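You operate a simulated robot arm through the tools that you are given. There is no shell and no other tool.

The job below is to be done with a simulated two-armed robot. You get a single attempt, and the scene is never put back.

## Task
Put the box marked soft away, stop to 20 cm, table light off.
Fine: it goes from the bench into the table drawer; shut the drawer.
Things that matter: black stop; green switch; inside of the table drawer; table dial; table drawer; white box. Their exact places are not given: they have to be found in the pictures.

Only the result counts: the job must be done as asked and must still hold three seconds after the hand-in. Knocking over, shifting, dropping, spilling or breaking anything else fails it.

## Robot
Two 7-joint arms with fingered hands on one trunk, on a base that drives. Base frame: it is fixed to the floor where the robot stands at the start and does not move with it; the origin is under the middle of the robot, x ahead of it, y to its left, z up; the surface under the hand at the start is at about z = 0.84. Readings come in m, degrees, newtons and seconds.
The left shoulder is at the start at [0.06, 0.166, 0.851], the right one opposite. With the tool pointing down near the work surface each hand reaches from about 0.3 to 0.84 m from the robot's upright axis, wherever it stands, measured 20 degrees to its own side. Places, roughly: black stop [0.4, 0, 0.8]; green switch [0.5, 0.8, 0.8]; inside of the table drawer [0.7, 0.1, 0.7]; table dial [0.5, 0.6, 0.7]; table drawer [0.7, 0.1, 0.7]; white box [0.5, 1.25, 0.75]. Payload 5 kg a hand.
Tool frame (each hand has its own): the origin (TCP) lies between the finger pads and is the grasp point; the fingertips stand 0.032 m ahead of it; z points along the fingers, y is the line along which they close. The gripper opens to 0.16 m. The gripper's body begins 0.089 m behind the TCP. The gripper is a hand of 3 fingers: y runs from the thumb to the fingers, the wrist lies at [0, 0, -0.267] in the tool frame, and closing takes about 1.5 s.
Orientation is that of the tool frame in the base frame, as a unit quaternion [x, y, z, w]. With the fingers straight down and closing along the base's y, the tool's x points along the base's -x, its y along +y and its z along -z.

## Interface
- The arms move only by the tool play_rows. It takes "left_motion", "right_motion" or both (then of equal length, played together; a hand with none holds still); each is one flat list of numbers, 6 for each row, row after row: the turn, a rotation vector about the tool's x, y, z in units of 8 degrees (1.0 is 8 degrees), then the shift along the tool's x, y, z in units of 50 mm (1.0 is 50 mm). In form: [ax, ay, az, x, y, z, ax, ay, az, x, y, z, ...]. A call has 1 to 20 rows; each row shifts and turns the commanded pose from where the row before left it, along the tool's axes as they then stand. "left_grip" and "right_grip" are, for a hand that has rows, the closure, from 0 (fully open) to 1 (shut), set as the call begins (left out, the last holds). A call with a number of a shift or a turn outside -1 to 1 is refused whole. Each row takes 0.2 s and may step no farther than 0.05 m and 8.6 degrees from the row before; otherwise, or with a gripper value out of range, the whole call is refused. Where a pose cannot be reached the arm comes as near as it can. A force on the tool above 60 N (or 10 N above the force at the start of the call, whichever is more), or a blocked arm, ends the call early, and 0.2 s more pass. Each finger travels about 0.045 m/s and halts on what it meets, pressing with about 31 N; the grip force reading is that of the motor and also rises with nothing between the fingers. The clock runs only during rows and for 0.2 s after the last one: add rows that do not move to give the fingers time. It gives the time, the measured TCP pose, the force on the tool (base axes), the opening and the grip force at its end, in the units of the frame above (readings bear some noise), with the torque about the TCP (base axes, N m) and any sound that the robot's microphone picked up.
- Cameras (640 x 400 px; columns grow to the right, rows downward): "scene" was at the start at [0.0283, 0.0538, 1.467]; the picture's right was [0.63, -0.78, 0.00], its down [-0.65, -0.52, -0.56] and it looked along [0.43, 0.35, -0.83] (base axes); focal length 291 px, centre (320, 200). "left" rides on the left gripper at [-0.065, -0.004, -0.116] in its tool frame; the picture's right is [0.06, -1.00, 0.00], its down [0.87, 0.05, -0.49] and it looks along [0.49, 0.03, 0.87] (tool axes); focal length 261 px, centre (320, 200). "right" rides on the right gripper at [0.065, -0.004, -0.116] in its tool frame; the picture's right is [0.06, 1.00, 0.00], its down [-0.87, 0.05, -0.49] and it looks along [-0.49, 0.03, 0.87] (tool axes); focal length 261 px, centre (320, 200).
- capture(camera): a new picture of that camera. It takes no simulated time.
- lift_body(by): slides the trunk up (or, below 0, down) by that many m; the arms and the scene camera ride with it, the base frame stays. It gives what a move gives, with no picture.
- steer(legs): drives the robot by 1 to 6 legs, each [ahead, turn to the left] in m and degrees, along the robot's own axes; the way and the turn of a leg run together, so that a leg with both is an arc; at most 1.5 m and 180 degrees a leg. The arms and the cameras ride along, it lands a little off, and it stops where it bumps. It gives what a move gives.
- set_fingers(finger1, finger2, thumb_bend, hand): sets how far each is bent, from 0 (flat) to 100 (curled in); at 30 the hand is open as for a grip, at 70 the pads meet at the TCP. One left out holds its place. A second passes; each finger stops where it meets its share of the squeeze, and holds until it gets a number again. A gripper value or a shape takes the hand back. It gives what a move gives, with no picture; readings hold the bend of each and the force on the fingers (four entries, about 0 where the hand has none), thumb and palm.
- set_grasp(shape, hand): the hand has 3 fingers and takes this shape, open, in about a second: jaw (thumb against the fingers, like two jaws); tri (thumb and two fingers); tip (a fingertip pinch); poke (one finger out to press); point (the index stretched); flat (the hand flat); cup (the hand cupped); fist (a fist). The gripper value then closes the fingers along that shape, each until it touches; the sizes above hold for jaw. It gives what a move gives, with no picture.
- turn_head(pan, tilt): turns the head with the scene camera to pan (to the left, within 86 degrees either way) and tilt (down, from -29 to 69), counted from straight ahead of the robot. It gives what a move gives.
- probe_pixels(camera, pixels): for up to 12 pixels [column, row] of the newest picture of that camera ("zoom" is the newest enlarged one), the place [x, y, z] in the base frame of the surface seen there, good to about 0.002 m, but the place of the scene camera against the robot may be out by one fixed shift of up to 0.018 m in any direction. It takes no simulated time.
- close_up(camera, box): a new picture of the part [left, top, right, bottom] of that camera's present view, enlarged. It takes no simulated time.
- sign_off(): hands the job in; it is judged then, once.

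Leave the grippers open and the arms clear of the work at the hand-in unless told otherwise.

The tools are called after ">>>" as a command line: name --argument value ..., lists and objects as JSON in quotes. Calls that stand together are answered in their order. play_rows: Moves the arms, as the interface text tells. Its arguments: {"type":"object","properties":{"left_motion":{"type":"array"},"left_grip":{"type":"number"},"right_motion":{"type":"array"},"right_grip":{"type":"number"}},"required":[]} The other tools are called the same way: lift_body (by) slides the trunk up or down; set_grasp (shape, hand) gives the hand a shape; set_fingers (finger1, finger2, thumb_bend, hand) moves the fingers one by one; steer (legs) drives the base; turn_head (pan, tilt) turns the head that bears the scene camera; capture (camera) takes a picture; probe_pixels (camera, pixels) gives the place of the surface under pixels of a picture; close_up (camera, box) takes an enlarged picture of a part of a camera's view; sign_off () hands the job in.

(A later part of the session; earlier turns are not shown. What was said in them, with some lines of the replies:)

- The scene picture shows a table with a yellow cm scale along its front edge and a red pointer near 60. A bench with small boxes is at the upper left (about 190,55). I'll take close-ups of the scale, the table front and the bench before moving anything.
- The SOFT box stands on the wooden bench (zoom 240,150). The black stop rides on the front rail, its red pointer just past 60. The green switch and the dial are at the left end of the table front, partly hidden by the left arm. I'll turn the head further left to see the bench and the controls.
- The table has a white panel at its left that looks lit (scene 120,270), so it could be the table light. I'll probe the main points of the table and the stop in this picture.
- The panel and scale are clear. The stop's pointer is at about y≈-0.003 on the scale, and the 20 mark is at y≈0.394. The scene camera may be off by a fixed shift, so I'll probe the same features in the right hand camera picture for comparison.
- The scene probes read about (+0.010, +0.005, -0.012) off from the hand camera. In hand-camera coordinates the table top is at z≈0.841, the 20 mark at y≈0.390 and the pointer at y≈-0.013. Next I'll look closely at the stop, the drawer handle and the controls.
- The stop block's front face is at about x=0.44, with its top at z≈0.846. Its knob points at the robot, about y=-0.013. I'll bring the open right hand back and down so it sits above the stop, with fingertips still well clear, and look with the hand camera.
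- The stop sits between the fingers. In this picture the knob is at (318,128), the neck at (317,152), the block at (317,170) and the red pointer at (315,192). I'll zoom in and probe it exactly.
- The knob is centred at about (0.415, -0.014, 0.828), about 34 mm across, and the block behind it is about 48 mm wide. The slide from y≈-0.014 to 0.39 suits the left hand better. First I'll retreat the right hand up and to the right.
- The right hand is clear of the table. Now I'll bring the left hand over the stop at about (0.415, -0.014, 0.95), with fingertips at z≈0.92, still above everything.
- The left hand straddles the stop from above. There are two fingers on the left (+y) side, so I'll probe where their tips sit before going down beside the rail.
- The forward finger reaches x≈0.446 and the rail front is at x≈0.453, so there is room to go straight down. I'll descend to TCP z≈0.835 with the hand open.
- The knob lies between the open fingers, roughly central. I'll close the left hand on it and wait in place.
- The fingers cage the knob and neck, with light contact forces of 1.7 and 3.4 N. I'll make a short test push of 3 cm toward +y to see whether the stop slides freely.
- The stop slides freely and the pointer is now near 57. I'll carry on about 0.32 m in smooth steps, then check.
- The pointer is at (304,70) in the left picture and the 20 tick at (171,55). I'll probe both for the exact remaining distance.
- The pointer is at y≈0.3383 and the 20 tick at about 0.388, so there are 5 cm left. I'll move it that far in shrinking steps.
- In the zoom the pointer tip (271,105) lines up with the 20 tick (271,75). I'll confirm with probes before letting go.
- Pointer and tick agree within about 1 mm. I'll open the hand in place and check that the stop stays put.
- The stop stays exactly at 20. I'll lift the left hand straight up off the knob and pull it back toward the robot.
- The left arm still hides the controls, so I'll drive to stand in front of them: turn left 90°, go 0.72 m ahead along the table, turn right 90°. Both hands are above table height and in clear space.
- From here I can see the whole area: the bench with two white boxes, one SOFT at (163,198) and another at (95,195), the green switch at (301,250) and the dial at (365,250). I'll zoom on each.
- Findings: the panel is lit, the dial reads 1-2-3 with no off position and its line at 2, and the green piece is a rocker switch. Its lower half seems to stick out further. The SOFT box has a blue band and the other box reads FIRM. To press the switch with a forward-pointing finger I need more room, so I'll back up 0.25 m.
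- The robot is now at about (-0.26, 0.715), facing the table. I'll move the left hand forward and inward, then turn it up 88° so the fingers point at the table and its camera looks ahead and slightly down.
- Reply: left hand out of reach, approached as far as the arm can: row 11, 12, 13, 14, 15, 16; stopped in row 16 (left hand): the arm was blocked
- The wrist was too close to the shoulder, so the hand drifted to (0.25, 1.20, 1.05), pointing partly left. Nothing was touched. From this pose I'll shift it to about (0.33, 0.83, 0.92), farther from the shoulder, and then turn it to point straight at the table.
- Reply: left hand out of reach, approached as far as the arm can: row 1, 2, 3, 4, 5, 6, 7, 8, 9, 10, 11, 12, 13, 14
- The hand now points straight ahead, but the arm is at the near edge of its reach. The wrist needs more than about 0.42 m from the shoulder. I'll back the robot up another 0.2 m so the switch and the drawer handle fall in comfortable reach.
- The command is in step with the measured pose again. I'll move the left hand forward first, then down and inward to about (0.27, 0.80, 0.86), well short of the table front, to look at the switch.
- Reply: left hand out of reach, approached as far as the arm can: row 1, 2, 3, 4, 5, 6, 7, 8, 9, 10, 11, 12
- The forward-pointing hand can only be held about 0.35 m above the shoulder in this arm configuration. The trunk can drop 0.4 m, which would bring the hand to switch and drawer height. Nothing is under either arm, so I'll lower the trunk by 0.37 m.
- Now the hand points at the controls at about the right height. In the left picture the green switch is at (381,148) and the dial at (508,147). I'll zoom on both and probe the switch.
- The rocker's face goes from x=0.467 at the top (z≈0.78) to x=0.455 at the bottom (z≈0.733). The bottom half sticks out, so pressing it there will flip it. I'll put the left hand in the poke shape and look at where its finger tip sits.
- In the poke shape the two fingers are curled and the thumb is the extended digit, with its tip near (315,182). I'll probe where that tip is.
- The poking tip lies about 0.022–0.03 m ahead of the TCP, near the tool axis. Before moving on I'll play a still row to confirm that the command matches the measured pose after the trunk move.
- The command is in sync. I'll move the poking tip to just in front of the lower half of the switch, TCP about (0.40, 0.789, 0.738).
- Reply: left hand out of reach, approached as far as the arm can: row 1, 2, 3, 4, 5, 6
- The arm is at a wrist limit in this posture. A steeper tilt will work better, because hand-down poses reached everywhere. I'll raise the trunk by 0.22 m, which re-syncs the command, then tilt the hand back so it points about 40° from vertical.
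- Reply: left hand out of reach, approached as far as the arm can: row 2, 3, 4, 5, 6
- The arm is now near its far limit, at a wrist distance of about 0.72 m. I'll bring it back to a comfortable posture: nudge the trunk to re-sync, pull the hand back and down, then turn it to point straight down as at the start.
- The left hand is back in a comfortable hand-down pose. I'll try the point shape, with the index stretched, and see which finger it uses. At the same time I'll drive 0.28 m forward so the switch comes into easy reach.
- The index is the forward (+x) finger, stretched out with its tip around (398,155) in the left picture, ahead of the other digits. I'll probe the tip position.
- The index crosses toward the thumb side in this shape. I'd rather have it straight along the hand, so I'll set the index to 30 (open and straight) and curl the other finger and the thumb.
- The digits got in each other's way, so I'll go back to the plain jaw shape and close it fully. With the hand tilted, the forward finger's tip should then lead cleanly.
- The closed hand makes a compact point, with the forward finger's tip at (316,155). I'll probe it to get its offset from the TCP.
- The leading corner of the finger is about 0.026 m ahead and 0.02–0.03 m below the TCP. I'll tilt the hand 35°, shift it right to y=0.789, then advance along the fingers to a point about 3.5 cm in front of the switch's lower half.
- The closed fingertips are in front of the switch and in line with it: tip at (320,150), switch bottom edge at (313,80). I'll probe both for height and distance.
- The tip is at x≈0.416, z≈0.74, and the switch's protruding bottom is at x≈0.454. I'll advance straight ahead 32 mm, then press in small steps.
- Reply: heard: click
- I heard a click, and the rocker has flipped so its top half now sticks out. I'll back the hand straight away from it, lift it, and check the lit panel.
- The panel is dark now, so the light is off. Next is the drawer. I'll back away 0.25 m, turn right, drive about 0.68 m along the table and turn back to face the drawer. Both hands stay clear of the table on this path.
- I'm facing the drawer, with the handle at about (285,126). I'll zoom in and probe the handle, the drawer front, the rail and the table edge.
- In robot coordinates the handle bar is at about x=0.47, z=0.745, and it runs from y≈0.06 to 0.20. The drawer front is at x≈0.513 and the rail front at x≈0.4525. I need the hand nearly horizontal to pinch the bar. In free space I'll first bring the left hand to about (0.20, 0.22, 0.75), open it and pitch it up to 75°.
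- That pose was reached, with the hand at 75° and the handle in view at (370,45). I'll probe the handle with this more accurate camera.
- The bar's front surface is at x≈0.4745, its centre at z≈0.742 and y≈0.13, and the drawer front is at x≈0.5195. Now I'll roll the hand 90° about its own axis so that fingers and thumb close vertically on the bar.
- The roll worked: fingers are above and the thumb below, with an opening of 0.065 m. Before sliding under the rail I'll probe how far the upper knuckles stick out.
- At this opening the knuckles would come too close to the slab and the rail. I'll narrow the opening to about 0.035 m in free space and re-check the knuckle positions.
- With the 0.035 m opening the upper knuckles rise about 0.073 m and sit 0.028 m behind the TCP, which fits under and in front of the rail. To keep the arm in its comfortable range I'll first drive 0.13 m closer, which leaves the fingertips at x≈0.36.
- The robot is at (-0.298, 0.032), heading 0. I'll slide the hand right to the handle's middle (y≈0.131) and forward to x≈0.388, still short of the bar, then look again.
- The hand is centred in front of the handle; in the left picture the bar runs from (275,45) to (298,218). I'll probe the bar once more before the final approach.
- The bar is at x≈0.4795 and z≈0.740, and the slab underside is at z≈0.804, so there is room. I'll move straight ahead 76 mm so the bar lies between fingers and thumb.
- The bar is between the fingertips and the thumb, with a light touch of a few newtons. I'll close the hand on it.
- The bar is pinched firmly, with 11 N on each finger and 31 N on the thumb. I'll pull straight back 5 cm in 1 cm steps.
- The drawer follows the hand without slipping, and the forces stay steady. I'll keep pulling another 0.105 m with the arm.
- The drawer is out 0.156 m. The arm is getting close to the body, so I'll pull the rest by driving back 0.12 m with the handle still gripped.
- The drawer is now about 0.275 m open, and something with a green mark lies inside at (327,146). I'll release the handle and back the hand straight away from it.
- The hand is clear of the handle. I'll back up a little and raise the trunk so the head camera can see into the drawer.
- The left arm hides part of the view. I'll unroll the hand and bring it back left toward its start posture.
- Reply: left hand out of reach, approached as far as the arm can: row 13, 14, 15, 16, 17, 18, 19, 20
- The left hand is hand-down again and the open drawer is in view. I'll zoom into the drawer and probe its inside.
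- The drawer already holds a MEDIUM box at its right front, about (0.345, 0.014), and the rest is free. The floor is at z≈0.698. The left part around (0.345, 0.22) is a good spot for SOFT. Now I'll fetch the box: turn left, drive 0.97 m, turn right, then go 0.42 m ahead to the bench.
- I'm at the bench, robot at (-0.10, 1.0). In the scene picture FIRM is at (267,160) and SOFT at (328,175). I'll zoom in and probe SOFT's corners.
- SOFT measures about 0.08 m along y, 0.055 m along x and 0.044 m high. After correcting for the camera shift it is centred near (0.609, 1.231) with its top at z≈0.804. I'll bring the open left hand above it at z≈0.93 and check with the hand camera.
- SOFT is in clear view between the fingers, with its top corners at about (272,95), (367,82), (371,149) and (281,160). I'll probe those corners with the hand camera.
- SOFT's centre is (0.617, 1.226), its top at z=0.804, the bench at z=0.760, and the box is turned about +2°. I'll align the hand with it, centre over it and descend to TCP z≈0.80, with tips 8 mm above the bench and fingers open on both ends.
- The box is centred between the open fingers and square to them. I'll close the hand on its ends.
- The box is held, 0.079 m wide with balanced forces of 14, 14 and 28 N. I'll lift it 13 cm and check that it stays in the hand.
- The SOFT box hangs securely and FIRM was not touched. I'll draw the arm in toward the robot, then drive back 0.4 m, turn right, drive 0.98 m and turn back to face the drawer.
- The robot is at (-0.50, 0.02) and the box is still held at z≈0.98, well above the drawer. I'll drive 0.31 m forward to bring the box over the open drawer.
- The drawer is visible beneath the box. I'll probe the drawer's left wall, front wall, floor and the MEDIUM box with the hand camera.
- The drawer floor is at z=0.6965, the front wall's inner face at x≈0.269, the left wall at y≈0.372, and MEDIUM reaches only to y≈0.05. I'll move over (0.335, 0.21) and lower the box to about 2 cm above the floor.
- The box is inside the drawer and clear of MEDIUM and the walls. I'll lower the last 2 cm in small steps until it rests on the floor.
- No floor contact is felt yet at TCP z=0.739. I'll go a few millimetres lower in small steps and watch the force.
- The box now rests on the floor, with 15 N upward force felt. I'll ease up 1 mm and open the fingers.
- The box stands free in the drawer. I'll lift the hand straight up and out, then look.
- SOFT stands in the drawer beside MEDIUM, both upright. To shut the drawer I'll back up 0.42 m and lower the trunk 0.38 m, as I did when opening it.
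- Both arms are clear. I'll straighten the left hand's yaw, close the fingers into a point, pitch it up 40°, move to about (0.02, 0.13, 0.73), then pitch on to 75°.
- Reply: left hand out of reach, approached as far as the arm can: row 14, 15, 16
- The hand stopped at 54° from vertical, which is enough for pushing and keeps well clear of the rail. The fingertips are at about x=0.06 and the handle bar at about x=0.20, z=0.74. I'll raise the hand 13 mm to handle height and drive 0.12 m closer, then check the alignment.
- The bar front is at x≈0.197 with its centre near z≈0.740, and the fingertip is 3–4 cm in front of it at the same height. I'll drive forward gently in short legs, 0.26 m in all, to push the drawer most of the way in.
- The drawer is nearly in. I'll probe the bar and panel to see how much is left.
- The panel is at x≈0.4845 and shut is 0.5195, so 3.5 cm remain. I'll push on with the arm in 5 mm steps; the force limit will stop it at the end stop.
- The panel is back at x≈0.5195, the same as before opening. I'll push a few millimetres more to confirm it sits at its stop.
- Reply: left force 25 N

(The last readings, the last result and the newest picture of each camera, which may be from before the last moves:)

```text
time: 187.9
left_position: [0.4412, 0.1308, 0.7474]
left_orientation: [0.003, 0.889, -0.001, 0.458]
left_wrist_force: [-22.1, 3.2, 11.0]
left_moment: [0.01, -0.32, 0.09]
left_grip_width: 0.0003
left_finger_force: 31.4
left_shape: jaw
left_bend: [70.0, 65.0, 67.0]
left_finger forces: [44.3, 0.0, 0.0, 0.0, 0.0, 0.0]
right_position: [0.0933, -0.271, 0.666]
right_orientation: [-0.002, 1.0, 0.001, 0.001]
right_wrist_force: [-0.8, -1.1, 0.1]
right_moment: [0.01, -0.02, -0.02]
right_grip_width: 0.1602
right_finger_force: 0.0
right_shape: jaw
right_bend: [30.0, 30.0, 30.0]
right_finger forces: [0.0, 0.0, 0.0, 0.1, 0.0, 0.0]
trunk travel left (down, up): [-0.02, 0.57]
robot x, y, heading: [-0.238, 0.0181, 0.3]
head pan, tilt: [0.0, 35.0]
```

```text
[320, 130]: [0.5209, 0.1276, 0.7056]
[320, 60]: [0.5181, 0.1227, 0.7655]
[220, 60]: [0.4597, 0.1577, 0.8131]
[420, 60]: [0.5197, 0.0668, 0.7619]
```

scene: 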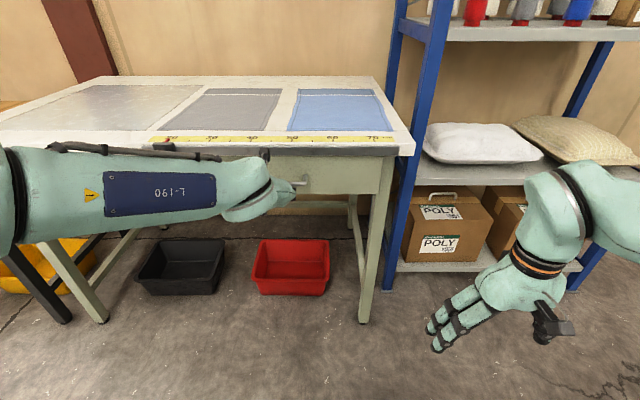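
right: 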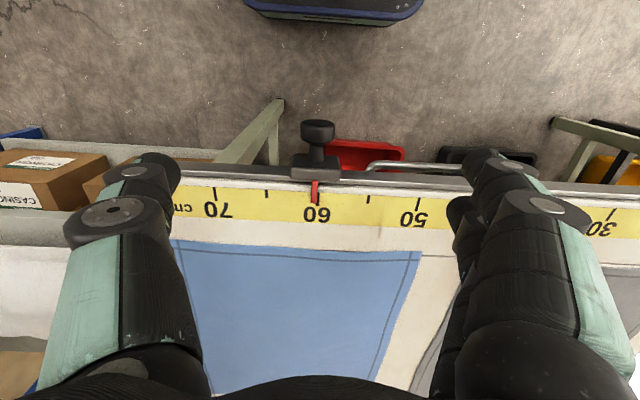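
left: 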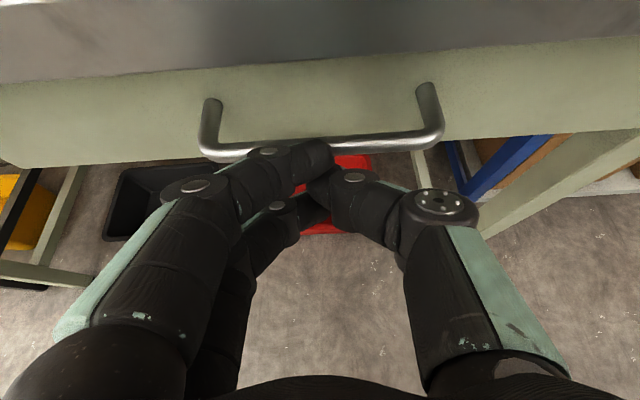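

There is a firm 22 N stop, so the drawer is fully shut. I'll back the hand straight away and check that the drawer stays closed.

>>> play_rows --left_motion '[0, 0, 0, 0.1176, 0, -0.1618, 0, 0, 0, 0.1176, 0, -0.1618, 0, 0, 0, 0.1176, 0, -0.1618, 0, 0, 0, 0.1176, 0, -0.1618, 0, 0, 0, 0.2352, 0, -0.3236, 0, 0, 0, 0.2352, 0, -0.3236]'

>>> capture --camera "left"

>>> probe_pixels --camera "left" --pixels '[[320, 60], [320, 40], [220, 60], [420, 60], [320, 90]]'

```text
time: 189.3
left_position: [0.361, 0.1319, 0.7418]
left_orientation: [0.001, 0.891, 0.0, 0.454]
left_wrist_force: [0.6, 0.1, -0.3]
left_moment: [-0.02, -0.02, 0.04]
left_grip_width: 0.0
left_finger_force: 30.6
left_shape: jaw
left_bend: [67.0, 65.0, 67.0]
left_finger forces: [0.1, 0.0, 0.1, 0.1, 0.1, 0.1]
right_position: [0.0954, -0.2721, 0.6653]
right_orientation: [-0.003, 1.0, 0.0, 0.0]
right_wrist_force: [-0.5, 0.4, -0.1]
right_moment: [-0.01, 0.05, 0.0]
right_grip_width: 0.1597
right_finger_force: 0.0
right_shape: jaw
right_bend: [30.0, 30.0, 30.0]
right_finger forces: [0.1, 0.0, 0.1, 0.0, 0.1, 0.1]
trunk travel left (down, up): [-0.02, 0.57]
robot x, y, heading: [-0.2419, 0.0174, 0.2]
head pan, tilt: [0.0, 35.0]
```

```text
taken
```

left: 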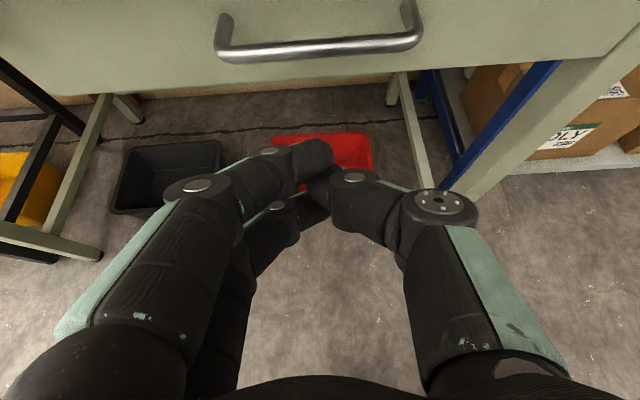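

```text
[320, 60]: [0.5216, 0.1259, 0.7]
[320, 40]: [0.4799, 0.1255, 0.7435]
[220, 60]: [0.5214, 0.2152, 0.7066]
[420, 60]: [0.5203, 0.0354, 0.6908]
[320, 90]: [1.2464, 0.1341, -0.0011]
```

The drawer stays shut, with its panel at x≈0.521. I'll back the robot away, raise the trunk, open the left hand, and take a full look at the result.

>>> steer --legs '[[-0.3, 0]]'

>>> lift_body --by 0.38

>>> play_rows --left_motion '[0, 0, 0, 0, 0, 0, 0, 0, 0, 0, 0, 0, 0, 0, 0, 0, 0, 0, 0, 0, 0, 0, 0, 0, 0, 0, 0, 0, 0, 0, 0, 0, 0, 0, 0, 0, 0, 0, 0, 0, 0, 0, 0, 0, 0, 0, 0, 0]' --left_grip 0

>>> turn_head --pan 12 --tilt 35

>>> capture --camera "scene"

```text
time: 191.3
left_position: [0.0619, 0.1283, 0.7417]
left_orientation: [0.002, 0.89, 0.001, 0.455]
left_wrist_force: [-0.7, -0.9, -0.5]
left_moment: [0.01, -0.01, -0.01]
left_grip_width: 0.0
left_finger_force: 30.8
left_shape: jaw
left_bend: [67.0, 65.0, 67.0]
left_finger forces: [0.0, 0.0, 0.0, 0.0, 0.0, 0.0]
right_position: [-0.2059, -0.2734, 0.6646]
right_orientation: [-0.001, 1.0, 0.001, 0.0]
right_wrist_force: [0.4, -0.4, -0.9]
right_moment: [0.02, 0.01, 0.03]
right_grip_width: 0.1598
right_finger_force: 0.1
right_shape: jaw
right_bend: [30.0, 30.0, 30.0]
right_finger forces: [0.1, 0.0, 0.0, 0.0, 0.0, 0.0]
trunk travel left (down, up): [-0.02, 0.57]
robot x, y, heading: [-0.5405, 0.0217, 0.3]
head pan, tilt: [0.0, 35.0]
```

```text
time: 195.0
left_position: [0.0622, 0.1293, 1.1204]
left_orientation: [0.002, 0.891, 0.0, 0.454]
left_wrist_force: [0.7, 0.3, 0.9]
left_moment: [-0.02, 0.01, -0.03]
left_grip_width: 0.0001
left_finger_force: 30.9
left_shape: jaw
left_bend: [67.0, 65.0, 67.0]
left_finger forces: [0.0, 0.0, 0.1, 0.1, 0.0, 0.0]
right_position: [-0.2054, -0.2732, 1.0447]
right_orientation: [-0.001, 1.0, 0.0, 0.0]
right_wrist_force: [0.5, -0.8, -0.2]
right_moment: [-0.01, 0.0, 0.0]
right_grip_width: 0.1597
right_finger_force: 0.1
right_shape: jaw
right_bend: [30.0, 30.0, 30.0]
right_finger forces: [0.0, 0.0, 0.0, 0.1, 0.1, 0.1]
trunk travel left (down, up): [-0.4, 0.19]
robot x, y, heading: [-0.5433, 0.0149, -0.2]
head pan, tilt: [0.0, 35.0]
```

```text
time: 196.8
left_position: [0.0626, 0.1286, 1.122]
left_orientation: [0.001, 0.89, 0.001, 0.455]
left_wrist_force: [0.2, 0.6, 0.4]
left_moment: [0.02, -0.01, 0.01]
left_grip_width: 0.1598
left_finger_force: 0.0
left_shape: jaw
left_bend: [30.0, 30.0, 30.0]
left_finger forces: [0.0, 0.0, 0.0, 0.0, 0.0, 0.0]
right_position: [-0.2058, -0.2735, 1.0436]
right_orientation: [-0.001, 1.0, 0.0, 0.0]
right_wrist_force: [0.3, 0.0, -0.1]
right_moment: [-0.02, -0.04, -0.04]
right_grip_width: 0.1601
right_finger_force: 0.2
right_shape: jaw
right_bend: [30.0, 30.0, 30.0]
right_finger forces: [0.0, 0.0, 0.0, 0.1, 0.0, 0.0]
trunk travel left (down, up): [-0.4, 0.19]
robot x, y, heading: [-0.542, 0.0173, -0.2]
head pan, tilt: [0.0, 35.0]
```

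```text
time: 197.5
left_position: [0.0609, 0.1293, 1.1218]
left_orientation: [0.001, 0.891, 0.001, 0.455]
left_wrist_force: [-0.6, 0.1, 0.1]
left_moment: [0.01, 0.0, -0.02]
left_grip_width: 0.16
left_finger_force: 0.1
left_shape: jaw
left_bend: [30.0, 30.0, 30.0]
left_finger forces: [0.0, 0.1, 0.0, 0.1, 0.1, 0.0]
right_position: [-0.2062, -0.2727, 1.0444]
right_orientation: [-0.001, 1.0, 0.0, 0.0]
right_wrist_force: [-0.2, -0.5, -0.2]
right_moment: [-0.01, 0.05, 0.05]
right_grip_width: 0.1599
right_finger_force: 0.0
right_shape: jaw
right_bend: [30.0, 30.0, 30.0]
right_finger forces: [0.0, 0.0, 0.0, 0.1, 0.0, 0.0]
trunk travel left (down, up): [-0.4, 0.19]
robot x, y, heading: [-0.5389, 0.0163, 0.1]
head pan, tilt: [12.0, 35.0]
```

```text
taken
```

scene: 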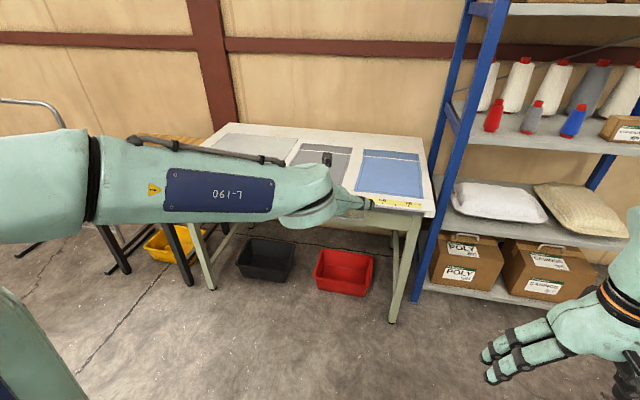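

The left arm blocks the head view, so I'll look with the left hand camera, which points at the table.

>>> capture --camera "left"

>>> close_up --camera "left" --box '[160, 0, 480, 160]'

```text
taken
```

left: 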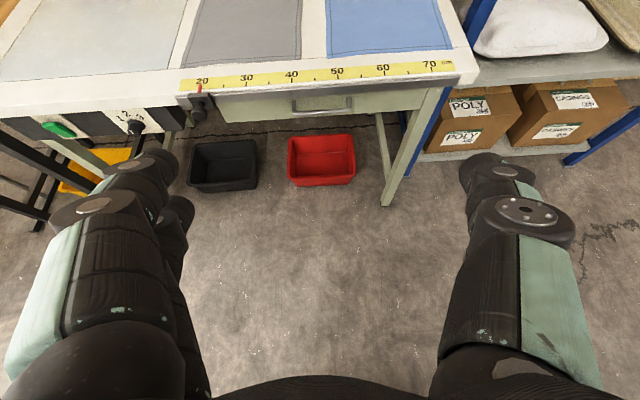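

```text
2.00 times, centred on (320, 80) of left
```

zoom: 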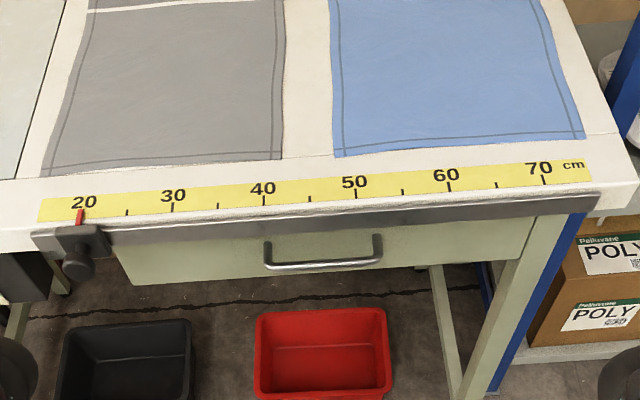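

The stop is at 20, the drawer is shut and the panel is dark. I'll zoom in further on the pointer and on the controls to be sure.

>>> close_up --camera "left" --box '[165, 60, 265, 125]'

>>> probe_pixels --camera "zoom" --pixels '[[215, 150], [214, 165], [240, 130], [510, 130]]'

>>> close_up --camera "left" --box '[0, 0, 200, 150]'

```text
6.15 times, centred on (215, 92) of left
```

zoom: 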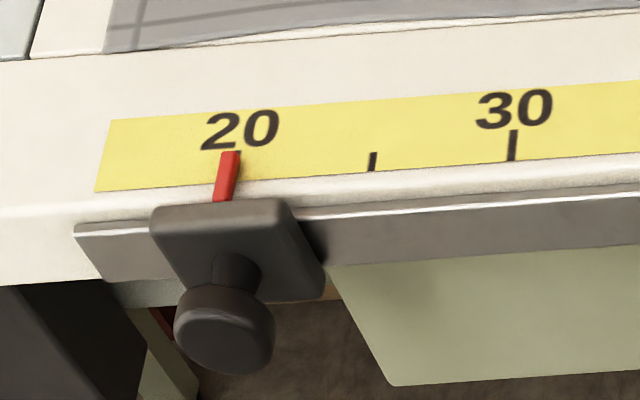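

```text
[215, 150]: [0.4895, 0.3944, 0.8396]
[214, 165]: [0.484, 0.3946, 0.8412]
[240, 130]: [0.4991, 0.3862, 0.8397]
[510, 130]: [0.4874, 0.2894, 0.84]
```

```text
2.67 times, centred on (100, 75) of left
```

zoom: 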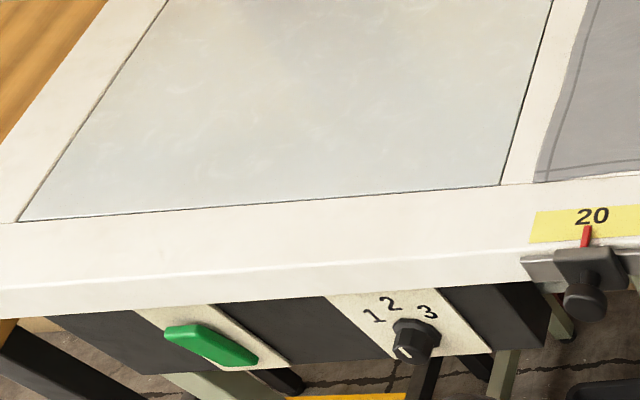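

The light panel is dark, and the pointer covers the 20 tick apart from a slight parallax. For certainty I'll probe the pointer's y once more.

>>> close_up --camera "left" --box '[185, 75, 245, 115]'

>>> probe_pixels --camera "zoom" --pixels '[[172, 110], [170, 120], [166, 140], [160, 170], [176, 95], [182, 92], [400, 95], [640, 70]]'

```text
10.00 times, centred on (215, 95) of left
```

zoom: 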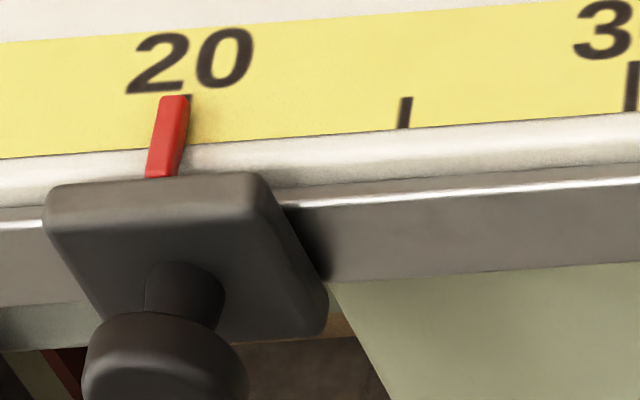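

```text
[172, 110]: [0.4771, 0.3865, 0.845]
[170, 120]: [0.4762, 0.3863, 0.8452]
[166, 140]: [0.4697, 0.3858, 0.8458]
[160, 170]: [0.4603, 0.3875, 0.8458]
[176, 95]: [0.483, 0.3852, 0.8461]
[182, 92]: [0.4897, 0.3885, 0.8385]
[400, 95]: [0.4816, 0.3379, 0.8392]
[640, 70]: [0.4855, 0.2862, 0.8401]
```

Everything checks out:
- The pointer is at y≈0.386 and the 20 mark at about 0.387, so the stop is at 20 cm.
- The light panel is dark.
- SOFT is in the shut drawer; MEDIUM beside it and FIRM on the bench were not disturbed.
- Both grippers are open and clear of the table.

I'm handing the job in.

>>> sign_off

```text
The job is handed in.
```

The job is done and handed in; I haven't seen the judge's result.

- **SOFT box:** it went from the bench into the table drawer, upright next to a MEDIUM box that was already there. The drawer is shut against its end stop.
- **Stop:** the black stop is at 20 cm. The pointer read within 1–2 mm of the mark when I checked it at the end.
- **Table light:** it is off. I pressed the green switch, heard it click, and the white panel went dark. I left the dial at 2.

As far as I could see, nothing else was knocked or shifted. The FIRM box stayed on the bench, and both grippers are open and clear of the table.
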